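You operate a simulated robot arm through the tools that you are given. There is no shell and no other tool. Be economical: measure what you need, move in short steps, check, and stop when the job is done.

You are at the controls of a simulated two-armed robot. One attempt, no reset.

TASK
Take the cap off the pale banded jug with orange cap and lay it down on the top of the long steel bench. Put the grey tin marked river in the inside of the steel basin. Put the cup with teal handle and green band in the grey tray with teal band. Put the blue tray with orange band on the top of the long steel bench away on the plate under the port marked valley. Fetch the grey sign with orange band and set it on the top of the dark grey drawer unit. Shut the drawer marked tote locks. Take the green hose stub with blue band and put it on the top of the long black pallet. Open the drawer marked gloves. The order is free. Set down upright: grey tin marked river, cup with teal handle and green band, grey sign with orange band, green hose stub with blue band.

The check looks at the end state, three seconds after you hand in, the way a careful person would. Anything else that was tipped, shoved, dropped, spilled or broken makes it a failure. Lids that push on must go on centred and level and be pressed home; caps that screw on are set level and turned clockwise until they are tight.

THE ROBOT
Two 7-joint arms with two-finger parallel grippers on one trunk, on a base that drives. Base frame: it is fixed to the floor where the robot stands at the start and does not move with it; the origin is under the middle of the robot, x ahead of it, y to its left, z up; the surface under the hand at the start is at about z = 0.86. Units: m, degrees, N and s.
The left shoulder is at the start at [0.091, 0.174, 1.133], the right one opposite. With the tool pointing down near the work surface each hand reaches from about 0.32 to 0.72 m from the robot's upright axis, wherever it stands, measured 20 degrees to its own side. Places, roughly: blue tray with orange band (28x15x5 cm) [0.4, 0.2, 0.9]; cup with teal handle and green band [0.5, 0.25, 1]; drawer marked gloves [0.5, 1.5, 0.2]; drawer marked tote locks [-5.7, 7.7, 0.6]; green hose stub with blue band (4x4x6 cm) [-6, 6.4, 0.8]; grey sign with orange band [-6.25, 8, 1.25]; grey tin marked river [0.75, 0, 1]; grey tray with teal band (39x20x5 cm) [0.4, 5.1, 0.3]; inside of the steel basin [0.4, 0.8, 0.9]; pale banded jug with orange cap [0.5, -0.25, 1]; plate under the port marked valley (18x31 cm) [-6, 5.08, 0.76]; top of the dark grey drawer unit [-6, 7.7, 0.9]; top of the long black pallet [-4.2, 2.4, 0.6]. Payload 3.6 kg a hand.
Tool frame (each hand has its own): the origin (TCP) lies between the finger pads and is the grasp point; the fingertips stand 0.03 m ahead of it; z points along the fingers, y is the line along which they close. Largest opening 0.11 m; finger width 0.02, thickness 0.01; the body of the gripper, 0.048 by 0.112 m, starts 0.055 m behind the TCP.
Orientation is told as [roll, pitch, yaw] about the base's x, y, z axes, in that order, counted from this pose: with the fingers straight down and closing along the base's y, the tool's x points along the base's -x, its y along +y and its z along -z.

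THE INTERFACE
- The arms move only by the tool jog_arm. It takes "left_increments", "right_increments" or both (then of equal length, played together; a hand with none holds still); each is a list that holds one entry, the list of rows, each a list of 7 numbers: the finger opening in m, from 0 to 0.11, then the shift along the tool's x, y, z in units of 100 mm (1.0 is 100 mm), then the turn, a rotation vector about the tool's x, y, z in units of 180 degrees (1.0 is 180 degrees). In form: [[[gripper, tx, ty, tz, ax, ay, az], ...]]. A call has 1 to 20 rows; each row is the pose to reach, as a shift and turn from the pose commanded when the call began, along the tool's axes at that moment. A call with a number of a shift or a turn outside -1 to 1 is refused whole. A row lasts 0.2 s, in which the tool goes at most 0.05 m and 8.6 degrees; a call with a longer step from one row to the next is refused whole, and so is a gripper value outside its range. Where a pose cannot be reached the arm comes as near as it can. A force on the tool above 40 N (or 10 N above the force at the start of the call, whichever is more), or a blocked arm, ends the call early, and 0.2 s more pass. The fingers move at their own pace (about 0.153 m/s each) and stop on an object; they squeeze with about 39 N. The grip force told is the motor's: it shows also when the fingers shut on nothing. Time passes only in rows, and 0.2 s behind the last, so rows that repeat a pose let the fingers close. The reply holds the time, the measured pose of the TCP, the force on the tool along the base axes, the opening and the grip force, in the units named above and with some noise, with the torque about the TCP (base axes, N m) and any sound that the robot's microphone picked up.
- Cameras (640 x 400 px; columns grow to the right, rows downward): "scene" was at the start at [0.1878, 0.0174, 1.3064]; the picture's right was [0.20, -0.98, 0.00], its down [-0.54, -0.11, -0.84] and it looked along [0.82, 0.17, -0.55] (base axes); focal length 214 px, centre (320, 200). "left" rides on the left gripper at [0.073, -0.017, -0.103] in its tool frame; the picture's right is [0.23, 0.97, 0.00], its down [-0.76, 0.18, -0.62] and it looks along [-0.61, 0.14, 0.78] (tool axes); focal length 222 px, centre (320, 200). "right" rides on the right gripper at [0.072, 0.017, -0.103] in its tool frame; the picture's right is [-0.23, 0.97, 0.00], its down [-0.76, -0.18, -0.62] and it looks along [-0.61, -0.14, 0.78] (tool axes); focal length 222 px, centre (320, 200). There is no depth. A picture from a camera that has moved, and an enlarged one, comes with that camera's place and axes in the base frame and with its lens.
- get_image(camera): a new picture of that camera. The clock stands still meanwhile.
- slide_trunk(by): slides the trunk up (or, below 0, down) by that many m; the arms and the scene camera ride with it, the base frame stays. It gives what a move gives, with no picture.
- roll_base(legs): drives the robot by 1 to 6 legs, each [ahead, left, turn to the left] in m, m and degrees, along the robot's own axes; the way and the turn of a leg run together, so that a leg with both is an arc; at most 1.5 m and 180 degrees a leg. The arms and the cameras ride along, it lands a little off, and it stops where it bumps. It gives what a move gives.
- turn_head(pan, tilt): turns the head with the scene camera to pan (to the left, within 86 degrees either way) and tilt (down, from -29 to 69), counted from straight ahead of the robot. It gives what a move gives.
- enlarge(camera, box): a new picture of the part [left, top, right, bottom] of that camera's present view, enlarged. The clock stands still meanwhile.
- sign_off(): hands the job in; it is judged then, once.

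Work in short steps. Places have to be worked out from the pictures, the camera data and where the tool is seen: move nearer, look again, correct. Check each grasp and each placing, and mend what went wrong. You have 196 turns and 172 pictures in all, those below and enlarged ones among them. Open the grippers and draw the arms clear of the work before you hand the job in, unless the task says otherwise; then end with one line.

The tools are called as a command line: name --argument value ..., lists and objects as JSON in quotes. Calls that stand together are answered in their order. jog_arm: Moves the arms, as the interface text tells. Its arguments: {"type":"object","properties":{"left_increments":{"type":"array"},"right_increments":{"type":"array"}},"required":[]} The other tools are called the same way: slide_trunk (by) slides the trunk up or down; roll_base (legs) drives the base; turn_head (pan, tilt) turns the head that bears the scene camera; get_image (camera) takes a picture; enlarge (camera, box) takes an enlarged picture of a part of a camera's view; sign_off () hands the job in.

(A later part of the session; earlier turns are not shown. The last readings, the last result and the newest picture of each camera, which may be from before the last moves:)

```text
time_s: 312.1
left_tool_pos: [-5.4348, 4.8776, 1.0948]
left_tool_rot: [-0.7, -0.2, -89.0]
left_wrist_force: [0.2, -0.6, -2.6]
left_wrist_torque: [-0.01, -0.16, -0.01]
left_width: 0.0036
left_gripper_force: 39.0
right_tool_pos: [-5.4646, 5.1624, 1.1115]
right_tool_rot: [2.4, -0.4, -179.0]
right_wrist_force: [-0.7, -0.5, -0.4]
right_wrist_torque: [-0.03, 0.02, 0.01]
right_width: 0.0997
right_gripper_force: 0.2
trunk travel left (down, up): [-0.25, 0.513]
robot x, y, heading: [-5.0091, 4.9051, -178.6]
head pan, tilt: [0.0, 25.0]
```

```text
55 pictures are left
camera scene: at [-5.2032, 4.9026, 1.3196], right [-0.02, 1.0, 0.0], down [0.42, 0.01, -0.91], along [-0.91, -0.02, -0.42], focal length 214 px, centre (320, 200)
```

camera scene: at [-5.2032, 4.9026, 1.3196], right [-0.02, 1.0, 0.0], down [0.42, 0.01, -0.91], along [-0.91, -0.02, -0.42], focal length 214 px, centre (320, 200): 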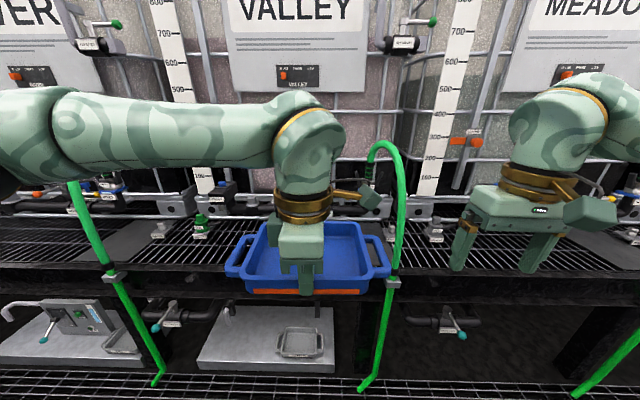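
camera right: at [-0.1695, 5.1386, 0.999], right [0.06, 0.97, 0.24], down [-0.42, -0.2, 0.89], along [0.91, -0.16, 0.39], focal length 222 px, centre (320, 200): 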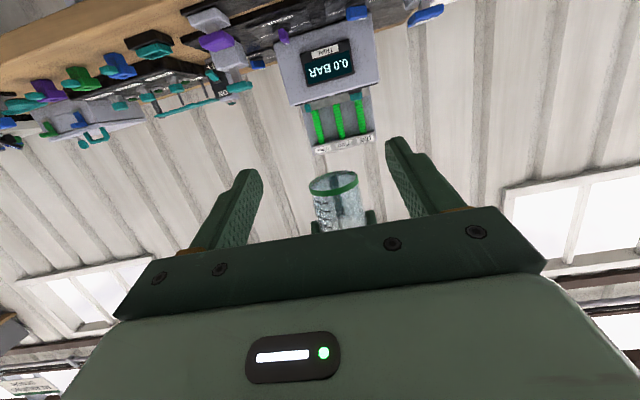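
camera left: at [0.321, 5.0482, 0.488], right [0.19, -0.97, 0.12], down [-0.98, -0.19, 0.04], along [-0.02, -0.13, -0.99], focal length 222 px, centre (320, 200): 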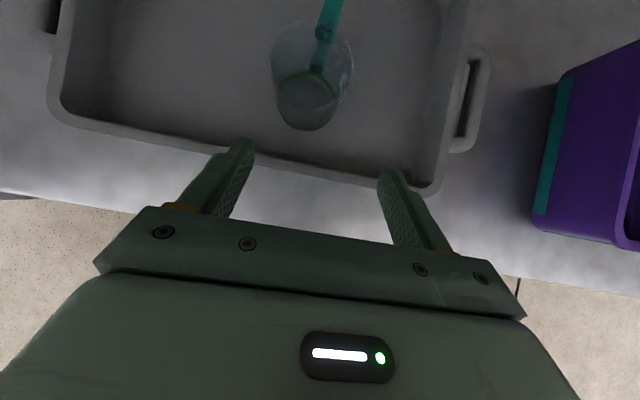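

The plate should be at about pixel (363, 240), hidden by the tray. I use the right-hand camera to see it.

get_image --camera "right"

enlarge --camera "scene" --box '[180, 120, 480, 310]'

```text
54 pictures are left
camera right: at [-5.3917, 5.1524, 1.2165], right [-0.21, -0.98, 0.04], down [-0.76, 0.19, 0.62], along [-0.61, 0.1, -0.78], focal length 222 px, centre (320, 200)
```

right: 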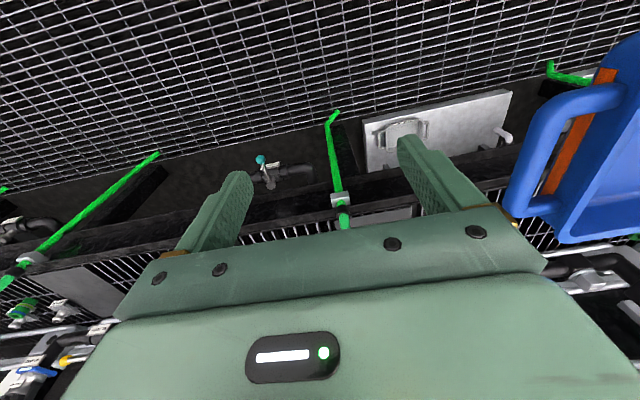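

```text
2.11 times, centred on (330, 215) of scene
camera zoom: at [-5.2032, 4.9026, 1.3196], right [-0.02, 1.0, 0.0], down [0.42, 0.01, -0.91], along [-0.91, -0.02, -0.42], focal length 452 px, centre (299, 168)
```

zoom: 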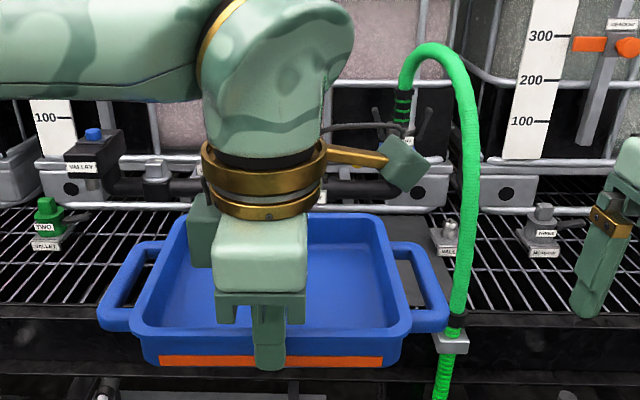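

The plate lies on the stand behind a green hose that rises from (-5.78, 5.147) and leans over it. The tray must come in left of the hose and then slide right. I move the right arm out of the way and line up at y≈4.96.

jog_arm --right_increments '[[[0.1, 0.3, -0.3, -0.2, 0, 0, 0], [0.1, 0.6, -0.6, -0.4, 0, 0, 0], [0.1, 0.9, -0.95, -0.5, 0, 0, 0]]]'

jog_arm --right_increments '[[[0.1, 0, -0.3, 0, 0, 0, 0], [0.1, 0, -0.6, 0, 0, 0, 0], [0.1, 0, -0.8, 0, 0, 0, 0]]]'

roll_base --legs '[[0, -0.08, -1.3]]'

get_image --camera "left"

turn_head --pan -20 --tilt 30

get_image --camera "scene"

```text
time_s: 312.9
left_tool_pos: [-5.4365, 4.8795, 1.0945]
left_tool_rot: [-0.6, -0.3, -89.1]
left_wrist_force: [-0.2, 0.3, -2.1]
left_wrist_torque: [0.01, -0.14, 0.0]
left_width: 0.0037
left_gripper_force: 39.4
right_tool_pos: [-5.3768, 5.2186, 1.1335]
right_tool_rot: [2.4, -0.4, -179.0]
right_wrist_force: [0.1, 0.3, 1.0]
right_wrist_torque: [-0.01, -0.02, 0.03]
right_width: 0.1003
right_gripper_force: 0.2
right hand out of reach, approached as far as the arm can: row 2, 3
trunk travel left (down, up): [-0.25, 0.513]
robot x, y, heading: [-5.0069, 4.9072, -178.5]
head pan, tilt: [0.0, 25.0]
```

```text
time_s: 313.7
left_tool_pos: [-5.4358, 4.8779, 1.0951]
left_tool_rot: [-0.6, -0.2, -89.2]
left_wrist_force: [0.2, 0.4, -2.6]
left_wrist_torque: [-0.01, -0.16, -0.01]
left_width: 0.0037
left_gripper_force: 39.3
right_tool_pos: [-5.3769, 5.2269, 1.114]
right_tool_rot: [2.3, -0.4, -179.0]
right_wrist_force: [-0.4, 0.8, -0.3]
right_wrist_torque: [0.0, -0.03, 0.01]
right_width: 0.1001
right_gripper_force: 0.0
right hand out of reach, approached as far as the arm can: row 1, 2, 3
trunk travel left (down, up): [-0.25, 0.513]
robot x, y, heading: [-5.0127, 4.9071, -179.1]
head pan, tilt: [0.0, 25.0]
```

```text
time_s: 314.8
left_tool_pos: [-5.4361, 4.9716, 1.096]
left_tool_rot: [-0.7, -0.4, -90.5]
left_wrist_force: [0.6, 0.9, -2.2]
left_wrist_torque: [-0.06, -0.15, 0.01]
left_width: 0.0036
left_gripper_force: 38.9
right_tool_pos: [-5.3696, 5.317, 1.1135]
right_tool_rot: [2.4, -0.4, 179.8]
right_wrist_force: [-0.3, 0.6, 0.0]
right_wrist_torque: [-0.03, 0.04, -0.02]
right_width: 0.1001
right_gripper_force: 0.1
trunk travel left (down, up): [-0.25, 0.513]
robot x, y, heading: [-5.0075, 4.9836, 180.0]
head pan, tilt: [0.0, 25.0]
```

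```text
52 pictures are left
camera left: at [-5.4516, 5.0437, 1.1992], right [0.98, 0.22, -0.01], down [0.18, -0.76, 0.62], along [0.13, -0.61, -0.78], focal length 222 px, centre (320, 200)
```

left: 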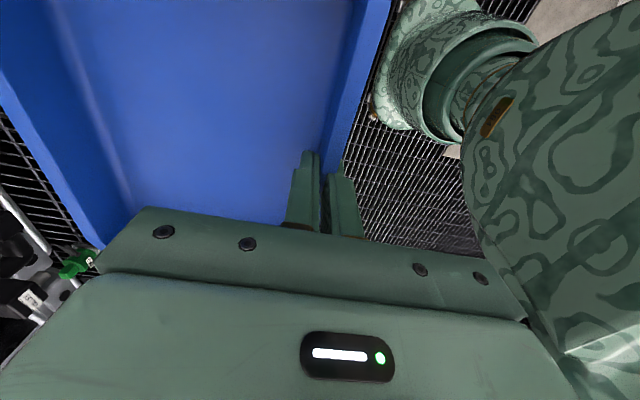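

```text
time_s: 315.6
left_tool_pos: [-5.4374, 4.9699, 1.0959]
left_tool_rot: [-0.7, -0.1, -90.5]
left_wrist_force: [0.3, 0.7, -1.9]
left_wrist_torque: [0.02, -0.17, -0.02]
left_width: 0.0035
left_gripper_force: 39.0
right_tool_pos: [-5.3699, 5.317, 1.114]
right_tool_rot: [2.3, -0.3, 179.6]
right_wrist_force: [0.5, -0.7, 0.3]
right_wrist_torque: [-0.01, -0.01, 0.03]
right_width: 0.0996
right_gripper_force: 0.0
trunk travel left (down, up): [-0.25, 0.513]
robot x, y, heading: [-5.0075, 4.9876, 180.0]
head pan, tilt: [-20.0, 30.0]
```

```text
51 pictures are left
camera scene: at [-5.1968, 5.0193, 1.3115], right [0.34, 0.94, 0.0], down [0.47, -0.17, -0.87], along [-0.81, 0.3, -0.5], focal length 214 px, centre (320, 200)
```

scene: 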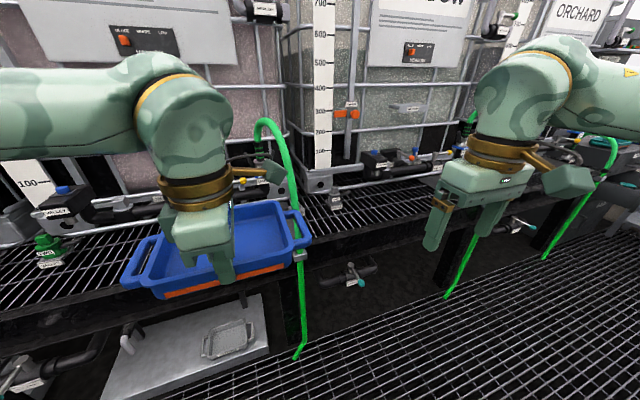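

The tray still hides the plate. I step the base 0.35 m left to see it unobstructed.

roll_base --legs '[[0, 0.38, 0]]'

enlarge --camera "scene" --box '[220, 80, 520, 300]'

```text
time_s: 318.0
left_tool_pos: [-5.4363, 4.5841, 1.0944]
left_tool_rot: [-0.6, -0.2, -90.4]
left_wrist_force: [-0.6, -0.6, -2.5]
left_wrist_torque: [-0.01, -0.17, 0.0]
left_width: 0.0036
left_gripper_force: 38.7
right_tool_pos: [-5.37, 4.9298, 1.1143]
right_tool_rot: [2.4, -0.4, 179.8]
right_wrist_force: [0.3, 0.1, 1.0]
right_wrist_torque: [0.02, 0.04, 0.0]
right_width: 0.1003
right_gripper_force: 0.2
trunk travel left (down, up): [-0.25, 0.513]
robot x, y, heading: [-5.0148, 4.6039, 180.0]
head pan, tilt: [-20.0, 30.0]
```

```text
1.82 times, centred on (370, 190) of scene
camera zoom: at [-5.1974, 4.6335, 1.3116], right [0.34, 0.94, 0.0], down [0.47, -0.17, -0.87], along [-0.81, 0.3, -0.5], focal length 390 px, centre (229, 218)
```

zoom: 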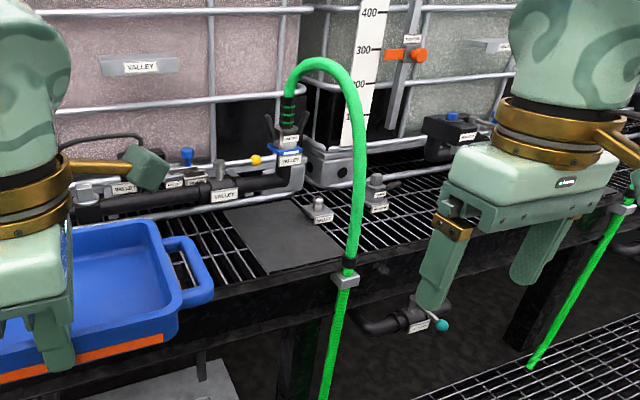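

Now the plate is clear: it spans x -5.82…-6.13 and y 4.96…5.15, so the tray's long side must point along x. The VALLEY valve hangs over its back half. I rotate the tray 90° and plan to set it on the free grid at y≈4.66, to regrip nearer its front end.

jog_arm --left_increments '[[[0, 0, 0, 0, 0, 0, 0.0455], [0, 0, 0, 0, 0, 0, 0.091], [0, 0, 0, 0, 0, 0, 0.1365], [0, 0, 0, 0, 0, 0, 0.182], [0, 0, 0, 0, 0, 0, 0.2275], [0, 0, 0, 0, 0, 0, 0.273], [0, 0, 0, 0, 0, 0, 0.3185], [0, 0, 0, 0, 0, 0, 0.364], [0, 0, 0, 0, 0, 0, 0.4095], [0, 0, 0, 0, 0, 0, 0.455], [0, 0, 0, 0, 0, 0, 0.5], [0, 0, 0, 0, 0, 0, 0.5]]]'

roll_base --legs '[[0.37, 0, 0]]'

jog_arm --left_increments '[[[0, -0.3, 0, 0.1, 0, 0, 0], [0, -0.65, 0, 0.2, 0, 0, 0], [0, -0.95, 0, 0.3, 0, 0, 0]]]'

turn_head --pan 0 --tilt 35

get_image --camera "scene"

```text
time_s: 320.6
left_tool_pos: [-5.4368, 4.5844, 1.0955]
left_tool_rot: [0.2, -0.8, 179.4]
left_wrist_force: [0.8, 0.3, -2.6]
left_wrist_torque: [-0.16, 0.03, -0.02]
left_width: 0.0034
left_gripper_force: 38.8
right_tool_pos: [-5.3717, 4.931, 1.1135]
right_tool_rot: [2.3, -0.3, 179.7]
right_wrist_force: [0.2, -0.3, 0.0]
right_wrist_torque: [0.02, 0.01, 0.01]
right_width: 0.0998
right_gripper_force: 0.0
trunk travel left (down, up): [-0.25, 0.513]
robot x, y, heading: [-5.009, 4.6021, 179.8]
head pan, tilt: [-20.0, 30.0]
```

```text
time_s: 323.0
left_tool_pos: [-5.8136, 4.5857, 1.095]
left_tool_rot: [0.2, -0.6, 179.5]
left_wrist_force: [-0.1, 0.4, -1.4]
left_wrist_torque: [-0.15, -0.02, 0.02]
left_width: 0.0035
left_gripper_force: 39.3
right_tool_pos: [-5.7459, 4.932, 1.1132]
right_tool_rot: [2.3, -0.4, 179.7]
right_wrist_force: [0.0, 0.7, 0.7]
right_wrist_torque: [-0.01, -0.04, -0.02]
right_width: 0.0999
right_gripper_force: 0.1
trunk travel left (down, up): [-0.25, 0.513]
robot x, y, heading: [-5.3845, 4.6004, 180.1]
head pan, tilt: [-20.0, 30.0]
```

```text
time_s: 323.8
left_tool_pos: [-5.9083, 4.5843, 1.0659]
left_tool_rot: [0.3, -0.7, 179.5]
left_wrist_force: [-0.4, 0.8, -2.1]
left_wrist_torque: [-0.17, -0.01, 0.02]
left_width: 0.0038
left_gripper_force: 38.4
right_tool_pos: [-5.7458, 4.932, 1.1136]
right_tool_rot: [2.3, -0.4, 179.8]
right_wrist_force: [0.2, -0.1, 0.0]
right_wrist_torque: [0.0, 0.0, -0.01]
right_width: 0.1003
right_gripper_force: 0.1
trunk travel left (down, up): [-0.25, 0.513]
robot x, y, heading: [-5.3862, 4.5953, 179.8]
head pan, tilt: [-20.0, 30.0]
```

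```text
time_s: 324.6
left_tool_pos: [-5.907, 4.584, 1.0668]
left_tool_rot: [0.2, -0.7, 179.5]
left_wrist_force: [-0.2, 0.5, -2.2]
left_wrist_torque: [-0.12, 0.01, 0.0]
left_width: 0.0037
left_gripper_force: 39.1
right_tool_pos: [-5.7455, 4.9322, 1.1146]
right_tool_rot: [2.4, -0.4, 179.7]
right_wrist_force: [-0.1, -0.2, 0.7]
right_wrist_torque: [0.02, -0.02, 0.04]
right_width: 0.0996
right_gripper_force: 0.0
trunk travel left (down, up): [-0.25, 0.513]
robot x, y, heading: [-5.3869, 4.6068, 180.0]
head pan, tilt: [0.0, 35.0]
```

```text
49 pictures are left
camera scene: at [-5.5752, 4.6043, 1.3037], right [0.0, 1.0, 0.0], down [0.57, 0.0, -0.82], along [-0.82, 0.0, -0.57], focal length 214 px, centre (320, 200)
```

scene: 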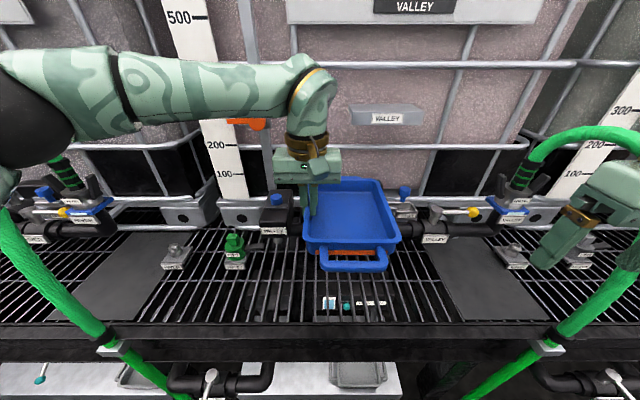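

Clear grid lies under the tray. I lower it in stages until contact.

jog_arm --left_increments '[[[0, 0, 0, 0.35, 0, 0, 0], [0, 0, 0, 0.7, 0, 0, 0], [0, 0, 0, 1.0, 0, 0, 0]]]'

jog_arm --left_increments '[[[0, 0, 0, 0.35, 0, 0, 0], [0, 0, 0, 0.7, 0, 0, 0], [0, 0, 0, 1.0, 0, 0, 0]]]'

jog_arm --left_increments '[[[0, 0, 0, 0.2, 0, 0, 0], [0, 0, 0, 0.35, 0, 0, 0], [0, 0, 0, 0.42, 0, 0, 0], [0, 0, 0, 0.49, 0, 0, 0], [0, 0, 0, 0.55, 0, 0, 0], [0, 0, 0, 0.6, 0, 0, 0], [0, 0, 0, 0.65, 0, 0, 0]]]'

get_image --camera "scene"

```text
time_s: 325.4
left_tool_pos: [-5.9075, 4.5843, 0.9671]
left_tool_rot: [0.1, -0.8, 179.6]
left_wrist_force: [5.8, -4.8, 13.8]
left_wrist_torque: [0.16, 1.3, 0.34]
left_width: 0.0039
left_gripper_force: 38.8
right_tool_pos: [-5.744, 4.9309, 1.1168]
right_tool_rot: [2.3, -0.5, 179.6]
right_wrist_force: [0.0, 0.0, 0.2]
right_wrist_torque: [0.02, 0.0, -0.02]
right_width: 0.1
right_gripper_force: 0.0
trunk travel left (down, up): [-0.25, 0.513]
robot x, y, heading: [-5.3868, 4.6046, 179.9]
head pan, tilt: [0.0, 35.0]
```

```text
time_s: 325.7
left_tool_pos: [-5.9081, 4.5852, 0.9596]
left_tool_rot: [0.1, -1.2, 180.0]
left_wrist_force: [10.2, -3.0, 18.6]
left_wrist_torque: [-1.42, 0.2, 0.66]
left_width: 0.0038
left_gripper_force: 39.4
right_tool_pos: [-5.7432, 4.9314, 1.1145]
right_tool_rot: [2.3, -0.5, 179.7]
right_wrist_force: [0.0, 0.4, -0.9]
right_wrist_torque: [0.01, -0.04, 0.01]
right_width: 0.1
right_gripper_force: 0.1
trunk travel left (down, up): [-0.25, 0.513]
robot x, y, heading: [-5.3821, 4.6046, 180.2]
head pan, tilt: [0.0, 35.0]
stopped in row 1 (left hand): the force on the tool passed its limit at 75 N (the readings are from after the stop); the commanded pose is now the measured one
```

```text
time_s: 326.0
left_tool_pos: [-5.9081, 4.5842, 0.9596]
left_tool_rot: [0.0, -1.3, -179.8]
left_wrist_force: [13.3, -3.4, 18.7]
left_wrist_torque: [-1.52, 0.22, 0.58]
left_width: 0.0039
left_gripper_force: 39.2
right_tool_pos: [-5.743, 4.9304, 1.1142]
right_tool_rot: [2.3, -0.6, 179.8]
right_wrist_force: [-1.3, 0.4, -0.6]
right_wrist_torque: [0.01, -0.04, 0.01]
right_width: 0.0997
right_gripper_force: 0.2
trunk travel left (down, up): [-0.25, 0.513]
robot x, y, heading: [-5.3823, 4.6022, -179.8]
head pan, tilt: [0.0, 35.0]
stopped in row 1 (left hand): the force on the tool passed its limit at 60 N (the readings are from after the stop); the commanded pose is now the measured one
```

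```text
48 pictures are left
camera scene: at [-5.5717, 4.6033, 1.3042], right [0.0, 1.0, 0.0], down [0.57, 0.0, -0.82], along [-0.82, 0.0, -0.57], focal length 214 px, centre (320, 200)
```

scene: 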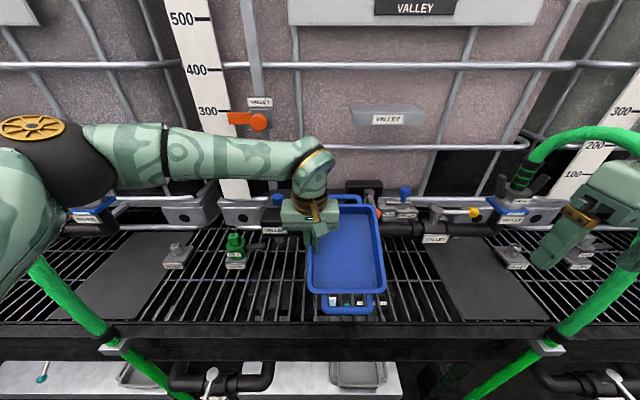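

The far end met the valve pipework (pipe underside z≈0.84), so the tray must go in low and slide back under it. I raise, back up 6 cm, and shift over to the plate.

jog_arm --left_increments '[[[0, 0, 0, -0.2, 0, 0, 0], [0, 0, 0, -0.5, 0, 0, 0], [0, 0, 0, -0.8, 0, 0, 0]]]'

roll_base --legs '[[-0.07, 0, 0], [0, -0.375, 0]]'

get_image --camera "scene"

```text
time_s: 326.8
left_tool_pos: [-5.9099, 4.5855, 1.0365]
left_tool_rot: [0.1, -1.2, 179.9]
left_wrist_force: [0.0, 0.7, -3.1]
left_wrist_torque: [-0.18, -0.03, 0.04]
left_width: 0.0039
left_gripper_force: 38.7
right_tool_pos: [-5.7457, 4.933, 1.1143]
right_tool_rot: [2.3, -0.4, 179.7]
right_wrist_force: [1.1, 0.2, 0.4]
right_wrist_torque: [0.0, -0.02, -0.03]
right_width: 0.1
right_gripper_force: 0.1
trunk travel left (down, up): [-0.25, 0.513]
robot x, y, heading: [-5.3823, 4.6022, 180.1]
head pan, tilt: [0.0, 35.0]
```

```text
time_s: 329.8
left_tool_pos: [-5.8388, 4.9592, 1.0367]
left_tool_rot: [0.2, -1.3, -180.0]
left_wrist_force: [0.0, 0.0, -3.3]
left_wrist_torque: [-0.16, -0.05, 0.03]
left_width: 0.0039
left_gripper_force: 39.4
right_tool_pos: [-5.6762, 5.3076, 1.1133]
right_tool_rot: [2.2, -0.4, 179.8]
right_wrist_force: [0.3, -0.3, -0.1]
right_wrist_torque: [0.0, -0.01, -0.01]
right_width: 0.1001
right_gripper_force: 0.0
trunk travel left (down, up): [-0.25, 0.513]
robot x, y, heading: [-5.3124, 4.981, -180.0]
head pan, tilt: [0.0, 35.0]
```

```text
47 pictures are left
camera scene: at [-5.5041, 4.9802, 1.3037], right [0.0, 1.0, 0.0], down [0.57, 0.0, -0.82], along [-0.82, 0.0, -0.57], focal length 214 px, centre (320, 200)
```

scene: 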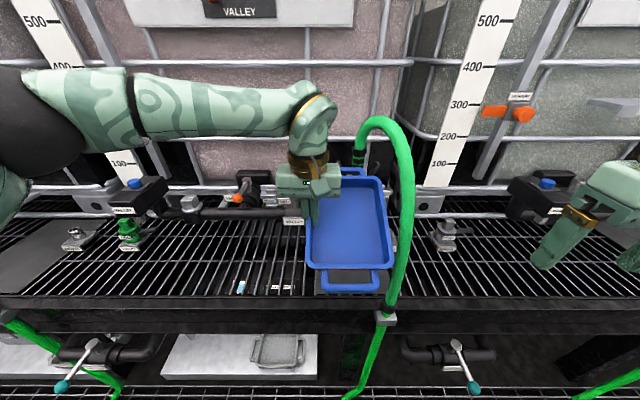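

The tray is above the front of the plate and clear of the hose by about 2 cm. I lower it.

jog_arm --left_increments '[[[0, 0, 0, 0.25, 0, 0, 0], [0, 0, 0, 0.5, 0, 0, 0], [0, 0, 0, 0.75, 0, 0, 0], [0, 0, 0, 1.0, 0, 0, 0]]]'

jog_arm --left_increments '[[[0, 0, 0, 0.25, 0, 0, 0], [0, 0, 0, 0.5, 0, 0, 0], [0, 0, 0, 0.75, 0, 0, 0], [0, 0, 0, 0.9, 0, 0, 0], [0, 0, 0, 1.0, 0, 0, 0]]]'

jog_arm --left_increments '[[[0, 0, 0, 0.08, 0, 0, 0], [0, 0, 0, 0.15, 0, 0, 0], [0, 0, 0, 0.2, 0, 0, 0], [0, 0, 0, 0.24, 0, 0, 0], [0, 0, 0, 0.28, 0, 0, 0]]]'

get_image --camera "scene"

```text
time_s: 330.8
left_tool_pos: [-5.8404, 4.9606, 0.9363]
left_tool_rot: [-0.1, -1.2, -179.9]
left_wrist_force: [0.2, -1.0, -2.1]
left_wrist_torque: [-0.15, 0.02, 0.0]
left_width: 0.0039
left_gripper_force: 39.1
right_tool_pos: [-5.6751, 5.3064, 1.1134]
right_tool_rot: [2.3, -0.4, 179.9]
right_wrist_force: [-0.4, -0.1, 0.2]
right_wrist_torque: [-0.02, -0.01, -0.01]
right_width: 0.0999
right_gripper_force: 0.0
trunk travel left (down, up): [-0.25, 0.513]
robot x, y, heading: [-5.3113, 4.9758, -180.1]
head pan, tilt: [0.0, 35.0]
```

```text
time_s: 332.0
left_tool_pos: [-5.8437, 4.9588, 0.8366]
left_tool_rot: [0.0, -1.3, -179.9]
left_wrist_force: [-0.2, 0.5, -2.8]
left_wrist_torque: [-0.14, -0.01, -0.01]
left_width: 0.004
left_gripper_force: 38.7
right_tool_pos: [-5.6748, 5.3059, 1.1129]
right_tool_rot: [2.4, -0.4, 179.8]
right_wrist_force: [0.0, 0.7, 0.9]
right_wrist_torque: [0.01, -0.01, 0.0]
right_width: 0.0998
right_gripper_force: 0.0
trunk travel left (down, up): [-0.25, 0.513]
robot x, y, heading: [-5.3112, 4.9775, -179.9]
head pan, tilt: [0.0, 35.0]
```

```text
time_s: 333.2
left_tool_pos: [-5.8435, 4.959, 0.8086]
left_tool_rot: [0.0, -1.2, -180.1]
left_wrist_force: [-0.2, 0.3, -2.4]
left_wrist_torque: [-0.14, 0.01, -0.01]
left_width: 0.0039
left_gripper_force: 38.7
right_tool_pos: [-5.6758, 5.3062, 1.1143]
right_tool_rot: [2.2, -0.4, 179.8]
right_wrist_force: [-0.4, 0.1, -0.5]
right_wrist_torque: [0.01, -0.01, -0.01]
right_width: 0.0999
right_gripper_force: 0.0
trunk travel left (down, up): [-0.25, 0.513]
robot x, y, heading: [-5.3102, 4.9802, -179.9]
head pan, tilt: [0.0, 35.0]
```

```text
46 pictures are left
camera scene: at [-5.5042, 4.9793, 1.3037], right [0.0, 1.0, 0.0], down [0.57, 0.0, -0.82], along [-0.82, 0.0, -0.57], focal length 214 px, centre (320, 200)
```

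scene: 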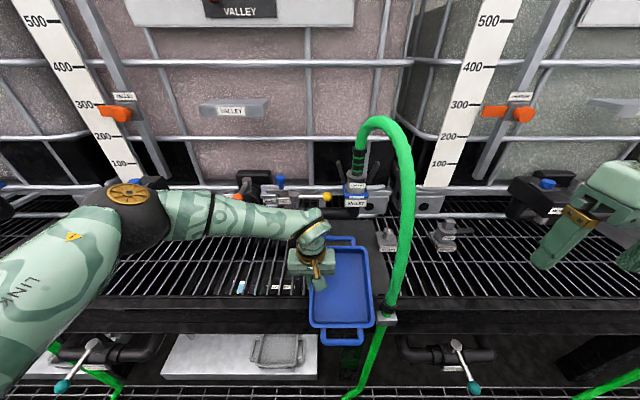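

The tray hangs just above the plate. I slide it 10 cm deeper, under the pipe, and 1 cm right, with a slight lift.

jog_arm --left_increments '[[[0, -0.1, 0, -0.05, 0, 0, 0], [0, -0.25, 0, -0.05, 0, 0, 0], [0, -0.4, -0.05, -0.05, 0, 0, 0], [0, -0.55, -0.1, -0.05, 0, 0, 0], [0, -0.7, -0.13, -0.05, 0, 0, 0], [0, -0.85, -0.13, -0.05, 0, 0, 0], [0, -1.0, -0.13, -0.05, 0, 0, 0], [0, -1.0, -0.13, -0.05, 0, 0, 0]]]'

enlarge --camera "scene" --box '[240, 150, 440, 350]'

```text
time_s: 335.2
left_tool_pos: [-5.9377, 4.9729, 0.8155]
left_tool_rot: [-0.1, -1.0, -179.9]
left_wrist_force: [21.3, -4.6, 7.7]
left_wrist_torque: [0.04, 2.15, 0.46]
left_width: 0.0038
left_gripper_force: 39.4
right_tool_pos: [-5.6694, 5.3059, 1.1157]
right_tool_rot: [2.4, -0.5, 180.0]
right_wrist_force: [-0.1, 0.5, 0.3]
right_wrist_torque: [0.0, 0.03, -0.03]
right_width: 0.1001
right_gripper_force: 0.0
trunk travel left (down, up): [-0.25, 0.513]
robot x, y, heading: [-5.3097, 4.978, -180.2]
head pan, tilt: [0.0, 35.0]
stopped in row 8 (left hand): the force on the tool passed its limit at 41 N (the readings are from after the stop); the commanded pose is now the measured one
```

```text
2.00 times, centred on (340, 250) of scene
camera zoom: at [-5.4992, 4.9783, 1.3045], right [0.0, 1.0, 0.0], down [0.57, 0.0, -0.82], along [-0.82, 0.0, -0.57], focal length 429 px, centre (280, 100)
```

zoom: 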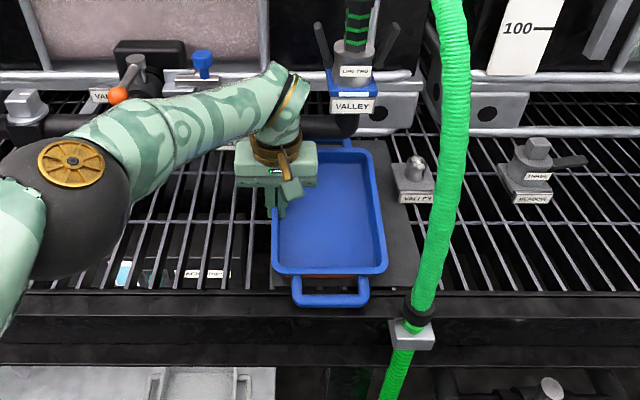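

Something touches at the back (the pipe or my hand), with about 5 cm to go. I back off 1 cm, set the tray down, release it, and will push it the rest of the way from the front handle.

jog_arm --left_increments '[[[0, 0.1, -0.1, 0.0, 0, 0, 0], [0, 0.1, -0.2, 0.04, 0, 0, 0], [0, 0.1, -0.2, 0.08, 0, 0, 0], [0, 0.1, -0.2, 0.12, 0, 0, 0], [0, 0.1, -0.2, 0.15, 0, 0, 0], [0.04, 0.1, -0.2, 0.13, 0, 0, 0], [0.04, 0.1, -0.2, 0.13, 0, 0, 0], [0.04, 0.1, -0.2, -0.2, 0, 0, 0], [0.04, 0.1, -0.2, -0.6, 0, 0, 0], [0.04, 0.3, -0.2, -0.9, 0, 0, 0]]]'

enlarge --camera "scene" --box '[240, 150, 440, 350]'

```text
time_s: 337.4
left_tool_pos: [-5.9076, 4.9919, 0.9027]
left_tool_rot: [0.0, -1.0, -179.9]
left_wrist_force: [0.7, 0.0, 0.2]
left_wrist_torque: [0.01, 0.02, 0.01]
left_width: 0.0401
left_gripper_force: 0.0
right_tool_pos: [-5.6742, 5.3046, 1.1142]
right_tool_rot: [2.3, -0.5, 179.8]
right_wrist_force: [0.0, 0.0, -0.5]
right_wrist_torque: [0.0, 0.02, 0.03]
right_width: 0.1
right_gripper_force: 0.0
trunk travel left (down, up): [-0.25, 0.513]
robot x, y, heading: [-5.3103, 4.9757, -179.9]
head pan, tilt: [0.0, 35.0]
```

```text
2.00 times, centred on (340, 250) of scene
camera zoom: at [-5.5025, 4.9785, 1.3039], right [0.0, 1.0, 0.0], down [0.57, 0.0, -0.82], along [-0.82, 0.0, -0.57], focal length 429 px, centre (280, 100)
```

zoom: 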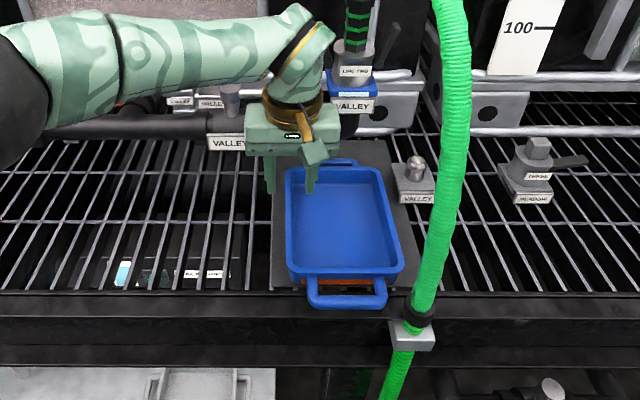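

The tray sits on the plate, centred sideways (y≈5.062), but about 4.5 cm too far forward. I bring the closed fingers in front of the front handle.

jog_arm --left_increments '[[[0, 0, 0, -0.3, 0, 0, 0], [0, 0.2, -0.1, -0.5, 0, 0, 0], [0, 0.6, -0.3, -0.5, 0, 0, 0], [0, 1.0, -0.68, -0.5, 0, 0, 0]]]'

jog_arm --left_increments '[[[0, 0.3, 0, 0, 0, 0, 0], [0, 0.65, 0, 0, 0, 0, 0], [0, 0.65, 0, 0.4, 0, 0, 0], [0, 0.65, 0, 0.8, 0, 0, 0], [0, 0.65, 0, 1.0, 0, 0, 0], [0, 0.65, 0, 1.0, 0, 0, 0]]]'

enlarge --camera "scene" --box '[240, 150, 440, 350]'

```text
refused: row 4 steps farther than a row can; nothing moved
```

```text
time_s: 338.4
left_tool_pos: [-5.8453, 4.992, 0.8258]
left_tool_rot: [-0.2, -1.0, -179.8]
left_wrist_force: [3.7, -1.4, 10.5]
left_wrist_torque: [-0.04, -0.16, -0.02]
left_width: 0.0002
left_gripper_force: 37.6
right_tool_pos: [-5.6747, 5.3051, 1.114]
right_tool_rot: [2.2, -0.4, 179.9]
right_wrist_force: [-0.1, 0.1, -0.1]
right_wrist_torque: [0.01, -0.04, 0.0]
right_width: 0.1
right_gripper_force: 0.1
trunk travel left (down, up): [-0.25, 0.513]
robot x, y, heading: [-5.3138, 4.9781, -179.7]
head pan, tilt: [0.0, 35.0]
stopped in row 5 (left hand): the force on the tool passed its limit at 76 N (the readings are from after the stop); the commanded pose is now the measured one
```

```text
2.00 times, centred on (340, 250) of scene
camera zoom: at [-5.5025, 4.9787, 1.304], right [0.0, 1.0, 0.0], down [0.57, 0.0, -0.82], along [-0.82, 0.0, -0.57], focal length 429 px, centre (280, 100)
```

zoom: 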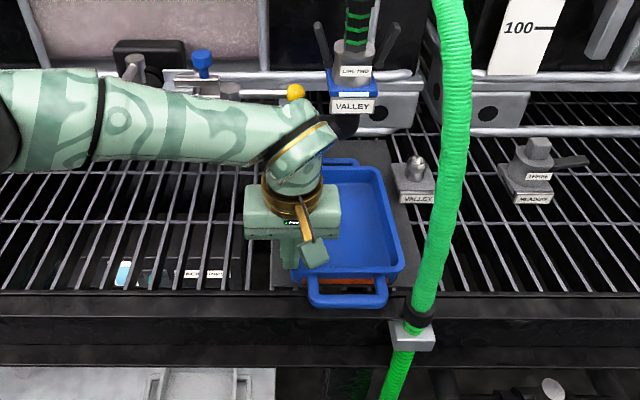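

The first move was refused, so the second pressed on the tray's left rim; the tray looks unmoved. I raise straight up and do it properly.

jog_arm --left_increments '[[[0, 0, 0, -0.4, 0, 0, 0], [0, 0, 0, -0.8, 0, 0, 0], [0, 0.35, -0.2, -1.0, 0, 0, 0], [0, 0.65, -0.45, -1.0, 0, 0, 0], [0, 1.0, -0.68, -1.0, 0, 0, 0], [0, 1.0, -0.68, -1.0, 0, 0, 0]]]'

```text
time_s: 339.8
left_tool_pos: [-5.7444, 5.0611, 0.9249]
left_tool_rot: [-0.2, -0.9, -179.6]
left_wrist_force: [-0.1, -0.4, -0.2]
left_wrist_torque: [-0.02, 0.01, 0.06]
left_width: 0.0
left_gripper_force: 37.6
right_tool_pos: [-5.6752, 5.3043, 1.1144]
right_tool_rot: [2.3, -0.4, 179.9]
right_wrist_force: [-0.6, -1.1, -0.2]
right_wrist_torque: [0.01, -0.02, -0.01]
right_width: 0.1
right_gripper_force: 0.0
trunk travel left (down, up): [-0.25, 0.513]
robot x, y, heading: [-5.3116, 4.9835, -179.7]
head pan, tilt: [0.0, 35.0]
```

In place in front of the handle. I lower and push 7.5 cm, which should slide the tray about 4.5 cm.

jog_arm --left_increments '[[[0, 0, 0, 0.4, 0, 0, 0], [0, 0, 0, 0.8, 0, 0, 0], [0, 0, 0, 1.0, 0, 0, 0], [0, -0.15, 0, 1.0, 0, 0, 0], [0, -0.25, 0, 1.0, 0, 0, 0], [0, -0.35, 0, 1.0, 0, 0, 0], [0, -0.45, 0, 1.0, 0, 0, 0], [0, -0.55, 0, 1.0, 0, 0, 0], [0, -0.65, 0, 1.0, 0, 0, 0], [0, -0.74, 0, 1.0, 0, 0, 0]]]'

enlarge --camera "scene" --box '[240, 150, 440, 350]'

```text
time_s: 342.0
left_tool_pos: [-5.8214, 5.0602, 0.8252]
left_tool_rot: [-0.1, -0.8, -179.7]
left_wrist_force: [-0.1, 0.5, -0.6]
left_wrist_torque: [-0.01, -0.02, 0.01]
left_width: 0.0001
left_gripper_force: 37.7
right_tool_pos: [-5.6744, 5.3067, 1.1145]
right_tool_rot: [2.2, -0.3, 180.0]
right_wrist_force: [-0.2, 0.8, -0.3]
right_wrist_torque: [0.04, 0.01, -0.02]
right_width: 0.1
right_gripper_force: 0.1
trunk travel left (down, up): [-0.25, 0.513]
robot x, y, heading: [-5.3091, 4.9786, -179.4]
head pan, tilt: [0.0, 35.0]
```

```text
2.00 times, centred on (340, 250) of scene
camera zoom: at [-5.5035, 4.9789, 1.3037], right [0.0, 1.0, 0.0], down [0.57, 0.0, -0.82], along [-0.82, 0.0, -0.57], focal length 429 px, centre (280, 100)
```

zoom: 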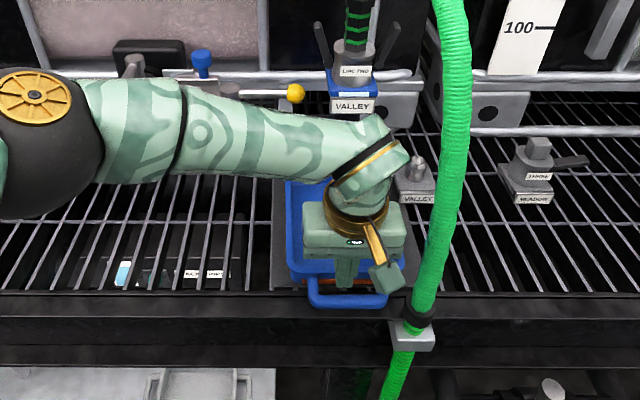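

The fingertips passed just above the handle bar and are now next to the tray's end wall, which stands higher. I push on the wall from here by 5 cm.

jog_arm --left_increments '[[[0, -0.05, 0, 0.03, 0, 0, 0], [0, -0.1, 0, 0.03, 0, 0, 0], [0, -0.17, 0, 0.03, 0, 0, 0], [0, -0.24, 0, 0.03, 0, 0, 0], [0, -0.31, 0, 0.03, 0, 0, 0], [0, -0.38, 0, 0.03, 0, 0, 0], [0, -0.44, 0, 0.03, 0, 0, 0], [0, -0.48, 0, 0.03, 0, 0, 0]]]'

enlarge --camera "scene" --box '[240, 150, 440, 350]'

```text
time_s: 343.8
left_tool_pos: [-5.8693, 5.0579, 0.8235]
left_tool_rot: [-0.1, -0.9, -179.7]
left_wrist_force: [0.7, 0.5, 0.7]
left_wrist_torque: [0.01, -0.03, -0.02]
left_width: 0.0001
left_gripper_force: 37.7
right_tool_pos: [-5.6753, 5.3049, 1.1136]
right_tool_rot: [2.3, -0.4, 179.9]
right_wrist_force: [0.1, 0.1, 0.1]
right_wrist_torque: [0.06, -0.01, -0.01]
right_width: 0.1
right_gripper_force: 0.1
trunk travel left (down, up): [-0.25, 0.513]
robot x, y, heading: [-5.3159, 4.9812, -179.8]
head pan, tilt: [0.0, 35.0]
```

```text
2.00 times, centred on (340, 250) of scene
camera zoom: at [-5.5033, 4.9789, 1.3038], right [0.0, 1.0, 0.0], down [0.57, 0.0, -0.82], along [-0.82, 0.0, -0.57], focal length 429 px, centre (280, 100)
```

zoom: 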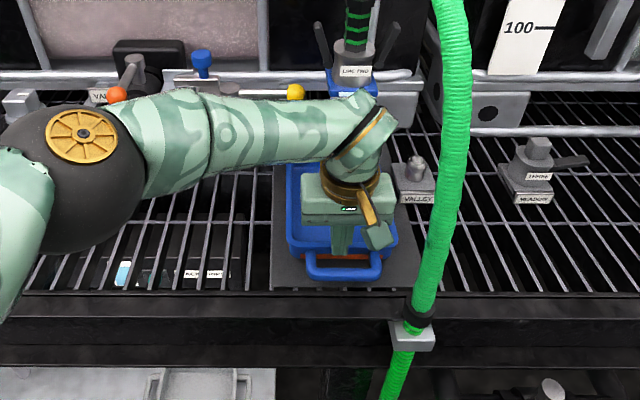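

The tray slid fully onto the plate, with its handle end now inside the front edge. I back off and raise the hand, then verify.

jog_arm --left_increments '[[[0, 0.1, 0, 0, 0, 0, 0], [0, 0.12, 0, -0.3, 0, 0, 0], [0, 0.3, 0, -0.7, 0, 0, 0], [0, 0.6, 0, -1.0, 0, 0, 0]]]'

jog_arm --left_increments '[[[0, 0.3, 0.3, -0.3, 0, 0, 0], [0, 0.6, 0.6, -0.6, 0, 0, 0], [0, 0.9, 0.9, -0.9, 0, 0, 0]]]'

get_image --camera "scene"

```text
time_s: 344.8
left_tool_pos: [-5.8057, 5.0592, 0.9229]
left_tool_rot: [0.0, -0.9, -179.5]
left_wrist_force: [-0.1, -0.2, 0.8]
left_wrist_torque: [0.03, -0.02, 0.0]
left_width: 0.0
left_gripper_force: 37.5
right_tool_pos: [-5.6745, 5.3056, 1.1143]
right_tool_rot: [2.3, -0.4, 179.9]
right_wrist_force: [-0.6, 0.5, 0.5]
right_wrist_torque: [-0.02, -0.02, 0.04]
right_width: 0.1003
right_gripper_force: 0.1
trunk travel left (down, up): [-0.25, 0.513]
robot x, y, heading: [-5.3137, 4.9787, -179.7]
head pan, tilt: [0.0, 35.0]
```

```text
refused: row 1 steps farther than a row can; nothing moved
```

```text
40 pictures are left
camera scene: at [-5.5027, 4.9788, 1.3039], right [0.0, 1.0, 0.0], down [0.57, 0.0, -0.82], along [-0.82, 0.0, -0.57], focal length 214 px, centre (320, 200)
```

scene: 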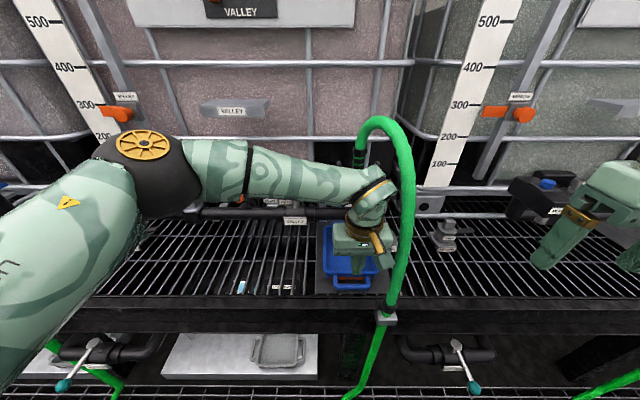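

The tray is in place on the VALLEY plate. I retract the left hand, back off, and drive along to the hose stub at y≈6.4.

jog_arm --left_increments '[[[0.08, 0.25, 0.2, -0.25, 0, 0, 0], [0.08, 0.5, 0.4, -0.5, 0, 0, 0], [0.08, 0.75, 0.6, -0.75, 0, 0, 0], [0.08, 1.0, 0.8, -1.0, 0, 0, 0]]]'

jog_arm --left_increments '[[[0.08, 0.25, 0.2, -0.25, 0, 0, 0], [0.08, 0.4, 0.4, -0.5, 0, 0, 0], [0.08, 0.4, 0.6, -0.75, 0, 0, 0], [0.08, 0.4, 0.8, -0.9, 0, 0, 0]]]'

roll_base --legs '[[-0.3, 0, 0], [0, -1.35, 0]]'

get_image --camera "scene"

```text
time_s: 345.8
left_tool_pos: [-5.7042, 4.9791, 1.0226]
left_tool_rot: [0.0, -0.9, -179.6]
left_wrist_force: [-0.6, -0.4, -0.2]
left_wrist_torque: [-0.01, 0.0, -0.01]
left_width: 0.0799
left_gripper_force: 0.0
right_tool_pos: [-5.6747, 5.3056, 1.1136]
right_tool_rot: [2.3, -0.4, 179.8]
right_wrist_force: [0.9, -0.9, -0.4]
right_wrist_torque: [0.0, 0.0, 0.03]
right_width: 0.0996
right_gripper_force: 0.0
trunk travel left (down, up): [-0.25, 0.513]
robot x, y, heading: [-5.3137, 4.9797, -179.8]
head pan, tilt: [0.0, 35.0]
```

```text
time_s: 346.8
left_tool_pos: [-5.6612, 4.8988, 1.1094]
left_tool_rot: [-0.2, -0.9, -179.6]
left_wrist_force: [-0.2, 0.3, -0.6]
left_wrist_torque: [0.01, 0.03, -0.02]
left_width: 0.0802
left_gripper_force: 0.0
right_tool_pos: [-5.6747, 5.3052, 1.1132]
right_tool_rot: [2.2, -0.4, 179.9]
right_wrist_force: [0.4, 0.0, -0.1]
right_wrist_torque: [0.01, -0.01, -0.01]
right_width: 0.1
right_gripper_force: 0.1
trunk travel left (down, up): [-0.25, 0.513]
robot x, y, heading: [-5.3124, 4.9806, -179.8]
head pan, tilt: [0.0, 35.0]
```

```text
time_s: 355.2
left_tool_pos: [-5.385, 6.2389, 1.1105]
left_tool_rot: [-0.1, -0.9, -177.6]
left_wrist_force: [0.4, 0.7, -0.4]
left_wrist_torque: [-0.02, 0.02, -0.01]
left_width: 0.0798
left_gripper_force: 0.0
right_tool_pos: [-5.4132, 6.6436, 1.1146]
right_tool_rot: [2.3, -0.4, -177.9]
right_wrist_force: [0.5, 0.6, -0.6]
right_wrist_torque: [0.0, 0.0, 0.01]
right_width: 0.1001
right_gripper_force: 0.2
trunk travel left (down, up): [-0.25, 0.513]
robot x, y, heading: [-5.04, 6.3279, -177.8]
head pan, tilt: [0.0, 35.0]
```

```text
39 pictures are left
camera scene: at [-5.2294, 6.3237, 1.3038], right [-0.04, 1.0, 0.0], down [0.57, 0.02, -0.82], along [-0.82, -0.03, -0.57], focal length 214 px, centre (320, 200)
```

scene: 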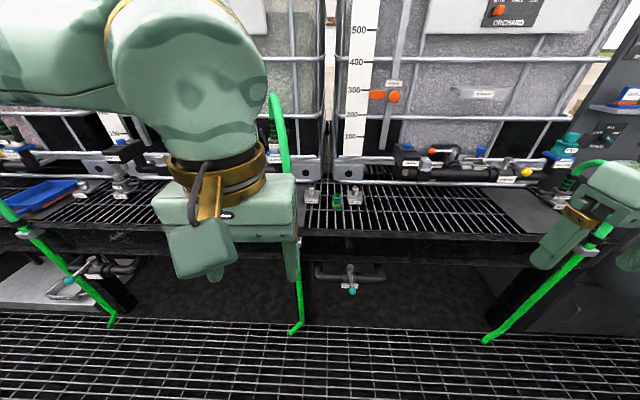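

The stub is visible at about (-5.97, 6.37); I'll collect it on the way back. First I go on to the drawer unit at y≈7.7.

roll_base --legs '[[0, -1.2, -2.2]]'

turn_head --pan -10 --tilt 22

get_image --camera "scene"

```text
time_s: 361.4
left_tool_pos: [-5.4043, 7.4708, 1.1086]
left_tool_rot: [-0.2, -0.9, 179.4]
left_wrist_force: [-0.3, -0.1, 0.7]
left_wrist_torque: [0.02, 0.01, -0.02]
left_width: 0.0798
left_gripper_force: 0.1
right_tool_pos: [-5.4109, 7.8748, 1.1137]
right_tool_rot: [2.3, -0.4, 179.0]
right_wrist_force: [-0.4, 0.8, 0.0]
right_wrist_torque: [-0.04, -0.03, 0.0]
right_width: 0.1
right_gripper_force: 0.0
trunk travel left (down, up): [-0.25, 0.513]
robot x, y, heading: [-5.055, 7.5422, 179.2]
head pan, tilt: [0.0, 35.0]
```

```text
time_s: 362.1
left_tool_pos: [-5.4048, 7.4699, 1.1083]
left_tool_rot: [-0.2, -0.8, 179.4]
left_wrist_force: [1.2, 0.6, -0.5]
left_wrist_torque: [0.0, -0.01, -0.04]
left_width: 0.0801
left_gripper_force: 0.0
right_tool_pos: [-5.4127, 7.8763, 1.1139]
right_tool_rot: [2.3, -0.4, 179.0]
right_wrist_force: [0.7, 0.5, -0.2]
right_wrist_torque: [0.02, -0.03, -0.02]
right_width: 0.0996
right_gripper_force: 0.1
trunk travel left (down, up): [-0.25, 0.513]
robot x, y, heading: [-5.057, 7.5433, 179.3]
head pan, tilt: [-10.0, 22.0]
```

```text
38 pictures are left
camera scene: at [-5.2487, 7.5616, 1.3243], right [0.19, 0.98, 0.0], down [0.37, -0.07, -0.93], along [-0.91, 0.17, -0.38], focal length 214 px, centre (320, 200)
```

scene: 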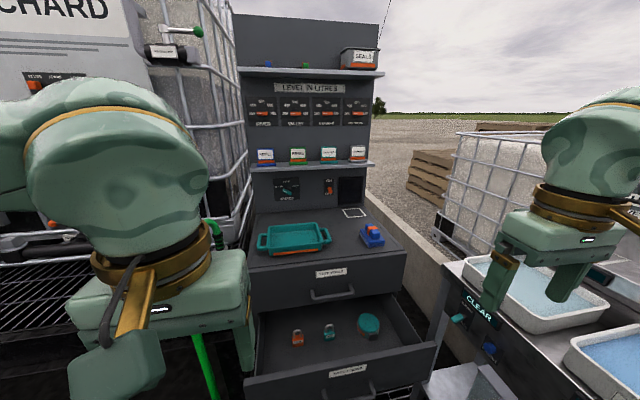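

I zoom on the signs and the open drawer.

enlarge --camera "scene" --box '[230, 40, 450, 400]'

enlarge --camera "scene" --box '[245, 135, 385, 225]'

```text
1.11 times, centred on (340, 220) of scene
camera zoom: at [-5.2487, 7.5616, 1.3243], right [0.19, 0.98, 0.0], down [0.37, -0.07, -0.93], along [-0.91, 0.17, -0.38], focal length 238 px, centre (298, 178)
```

zoom: 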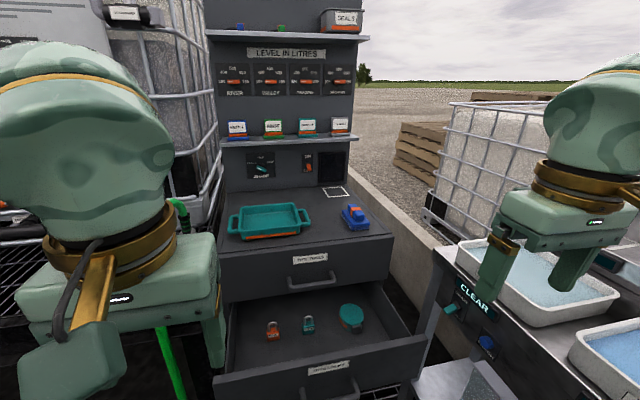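

```text
4.44 times, centred on (315, 180) of scene
camera zoom: at [-5.2487, 7.5616, 1.3243], right [0.19, 0.98, 0.0], down [0.37, -0.07, -0.93], along [-0.91, 0.17, -0.38], focal length 953 px, centre (342, 289)
```

zoom: 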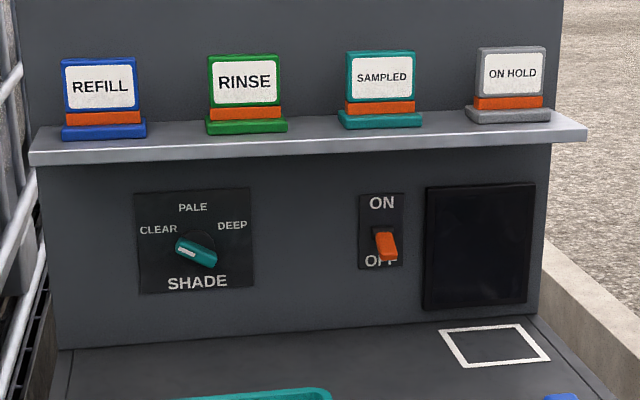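

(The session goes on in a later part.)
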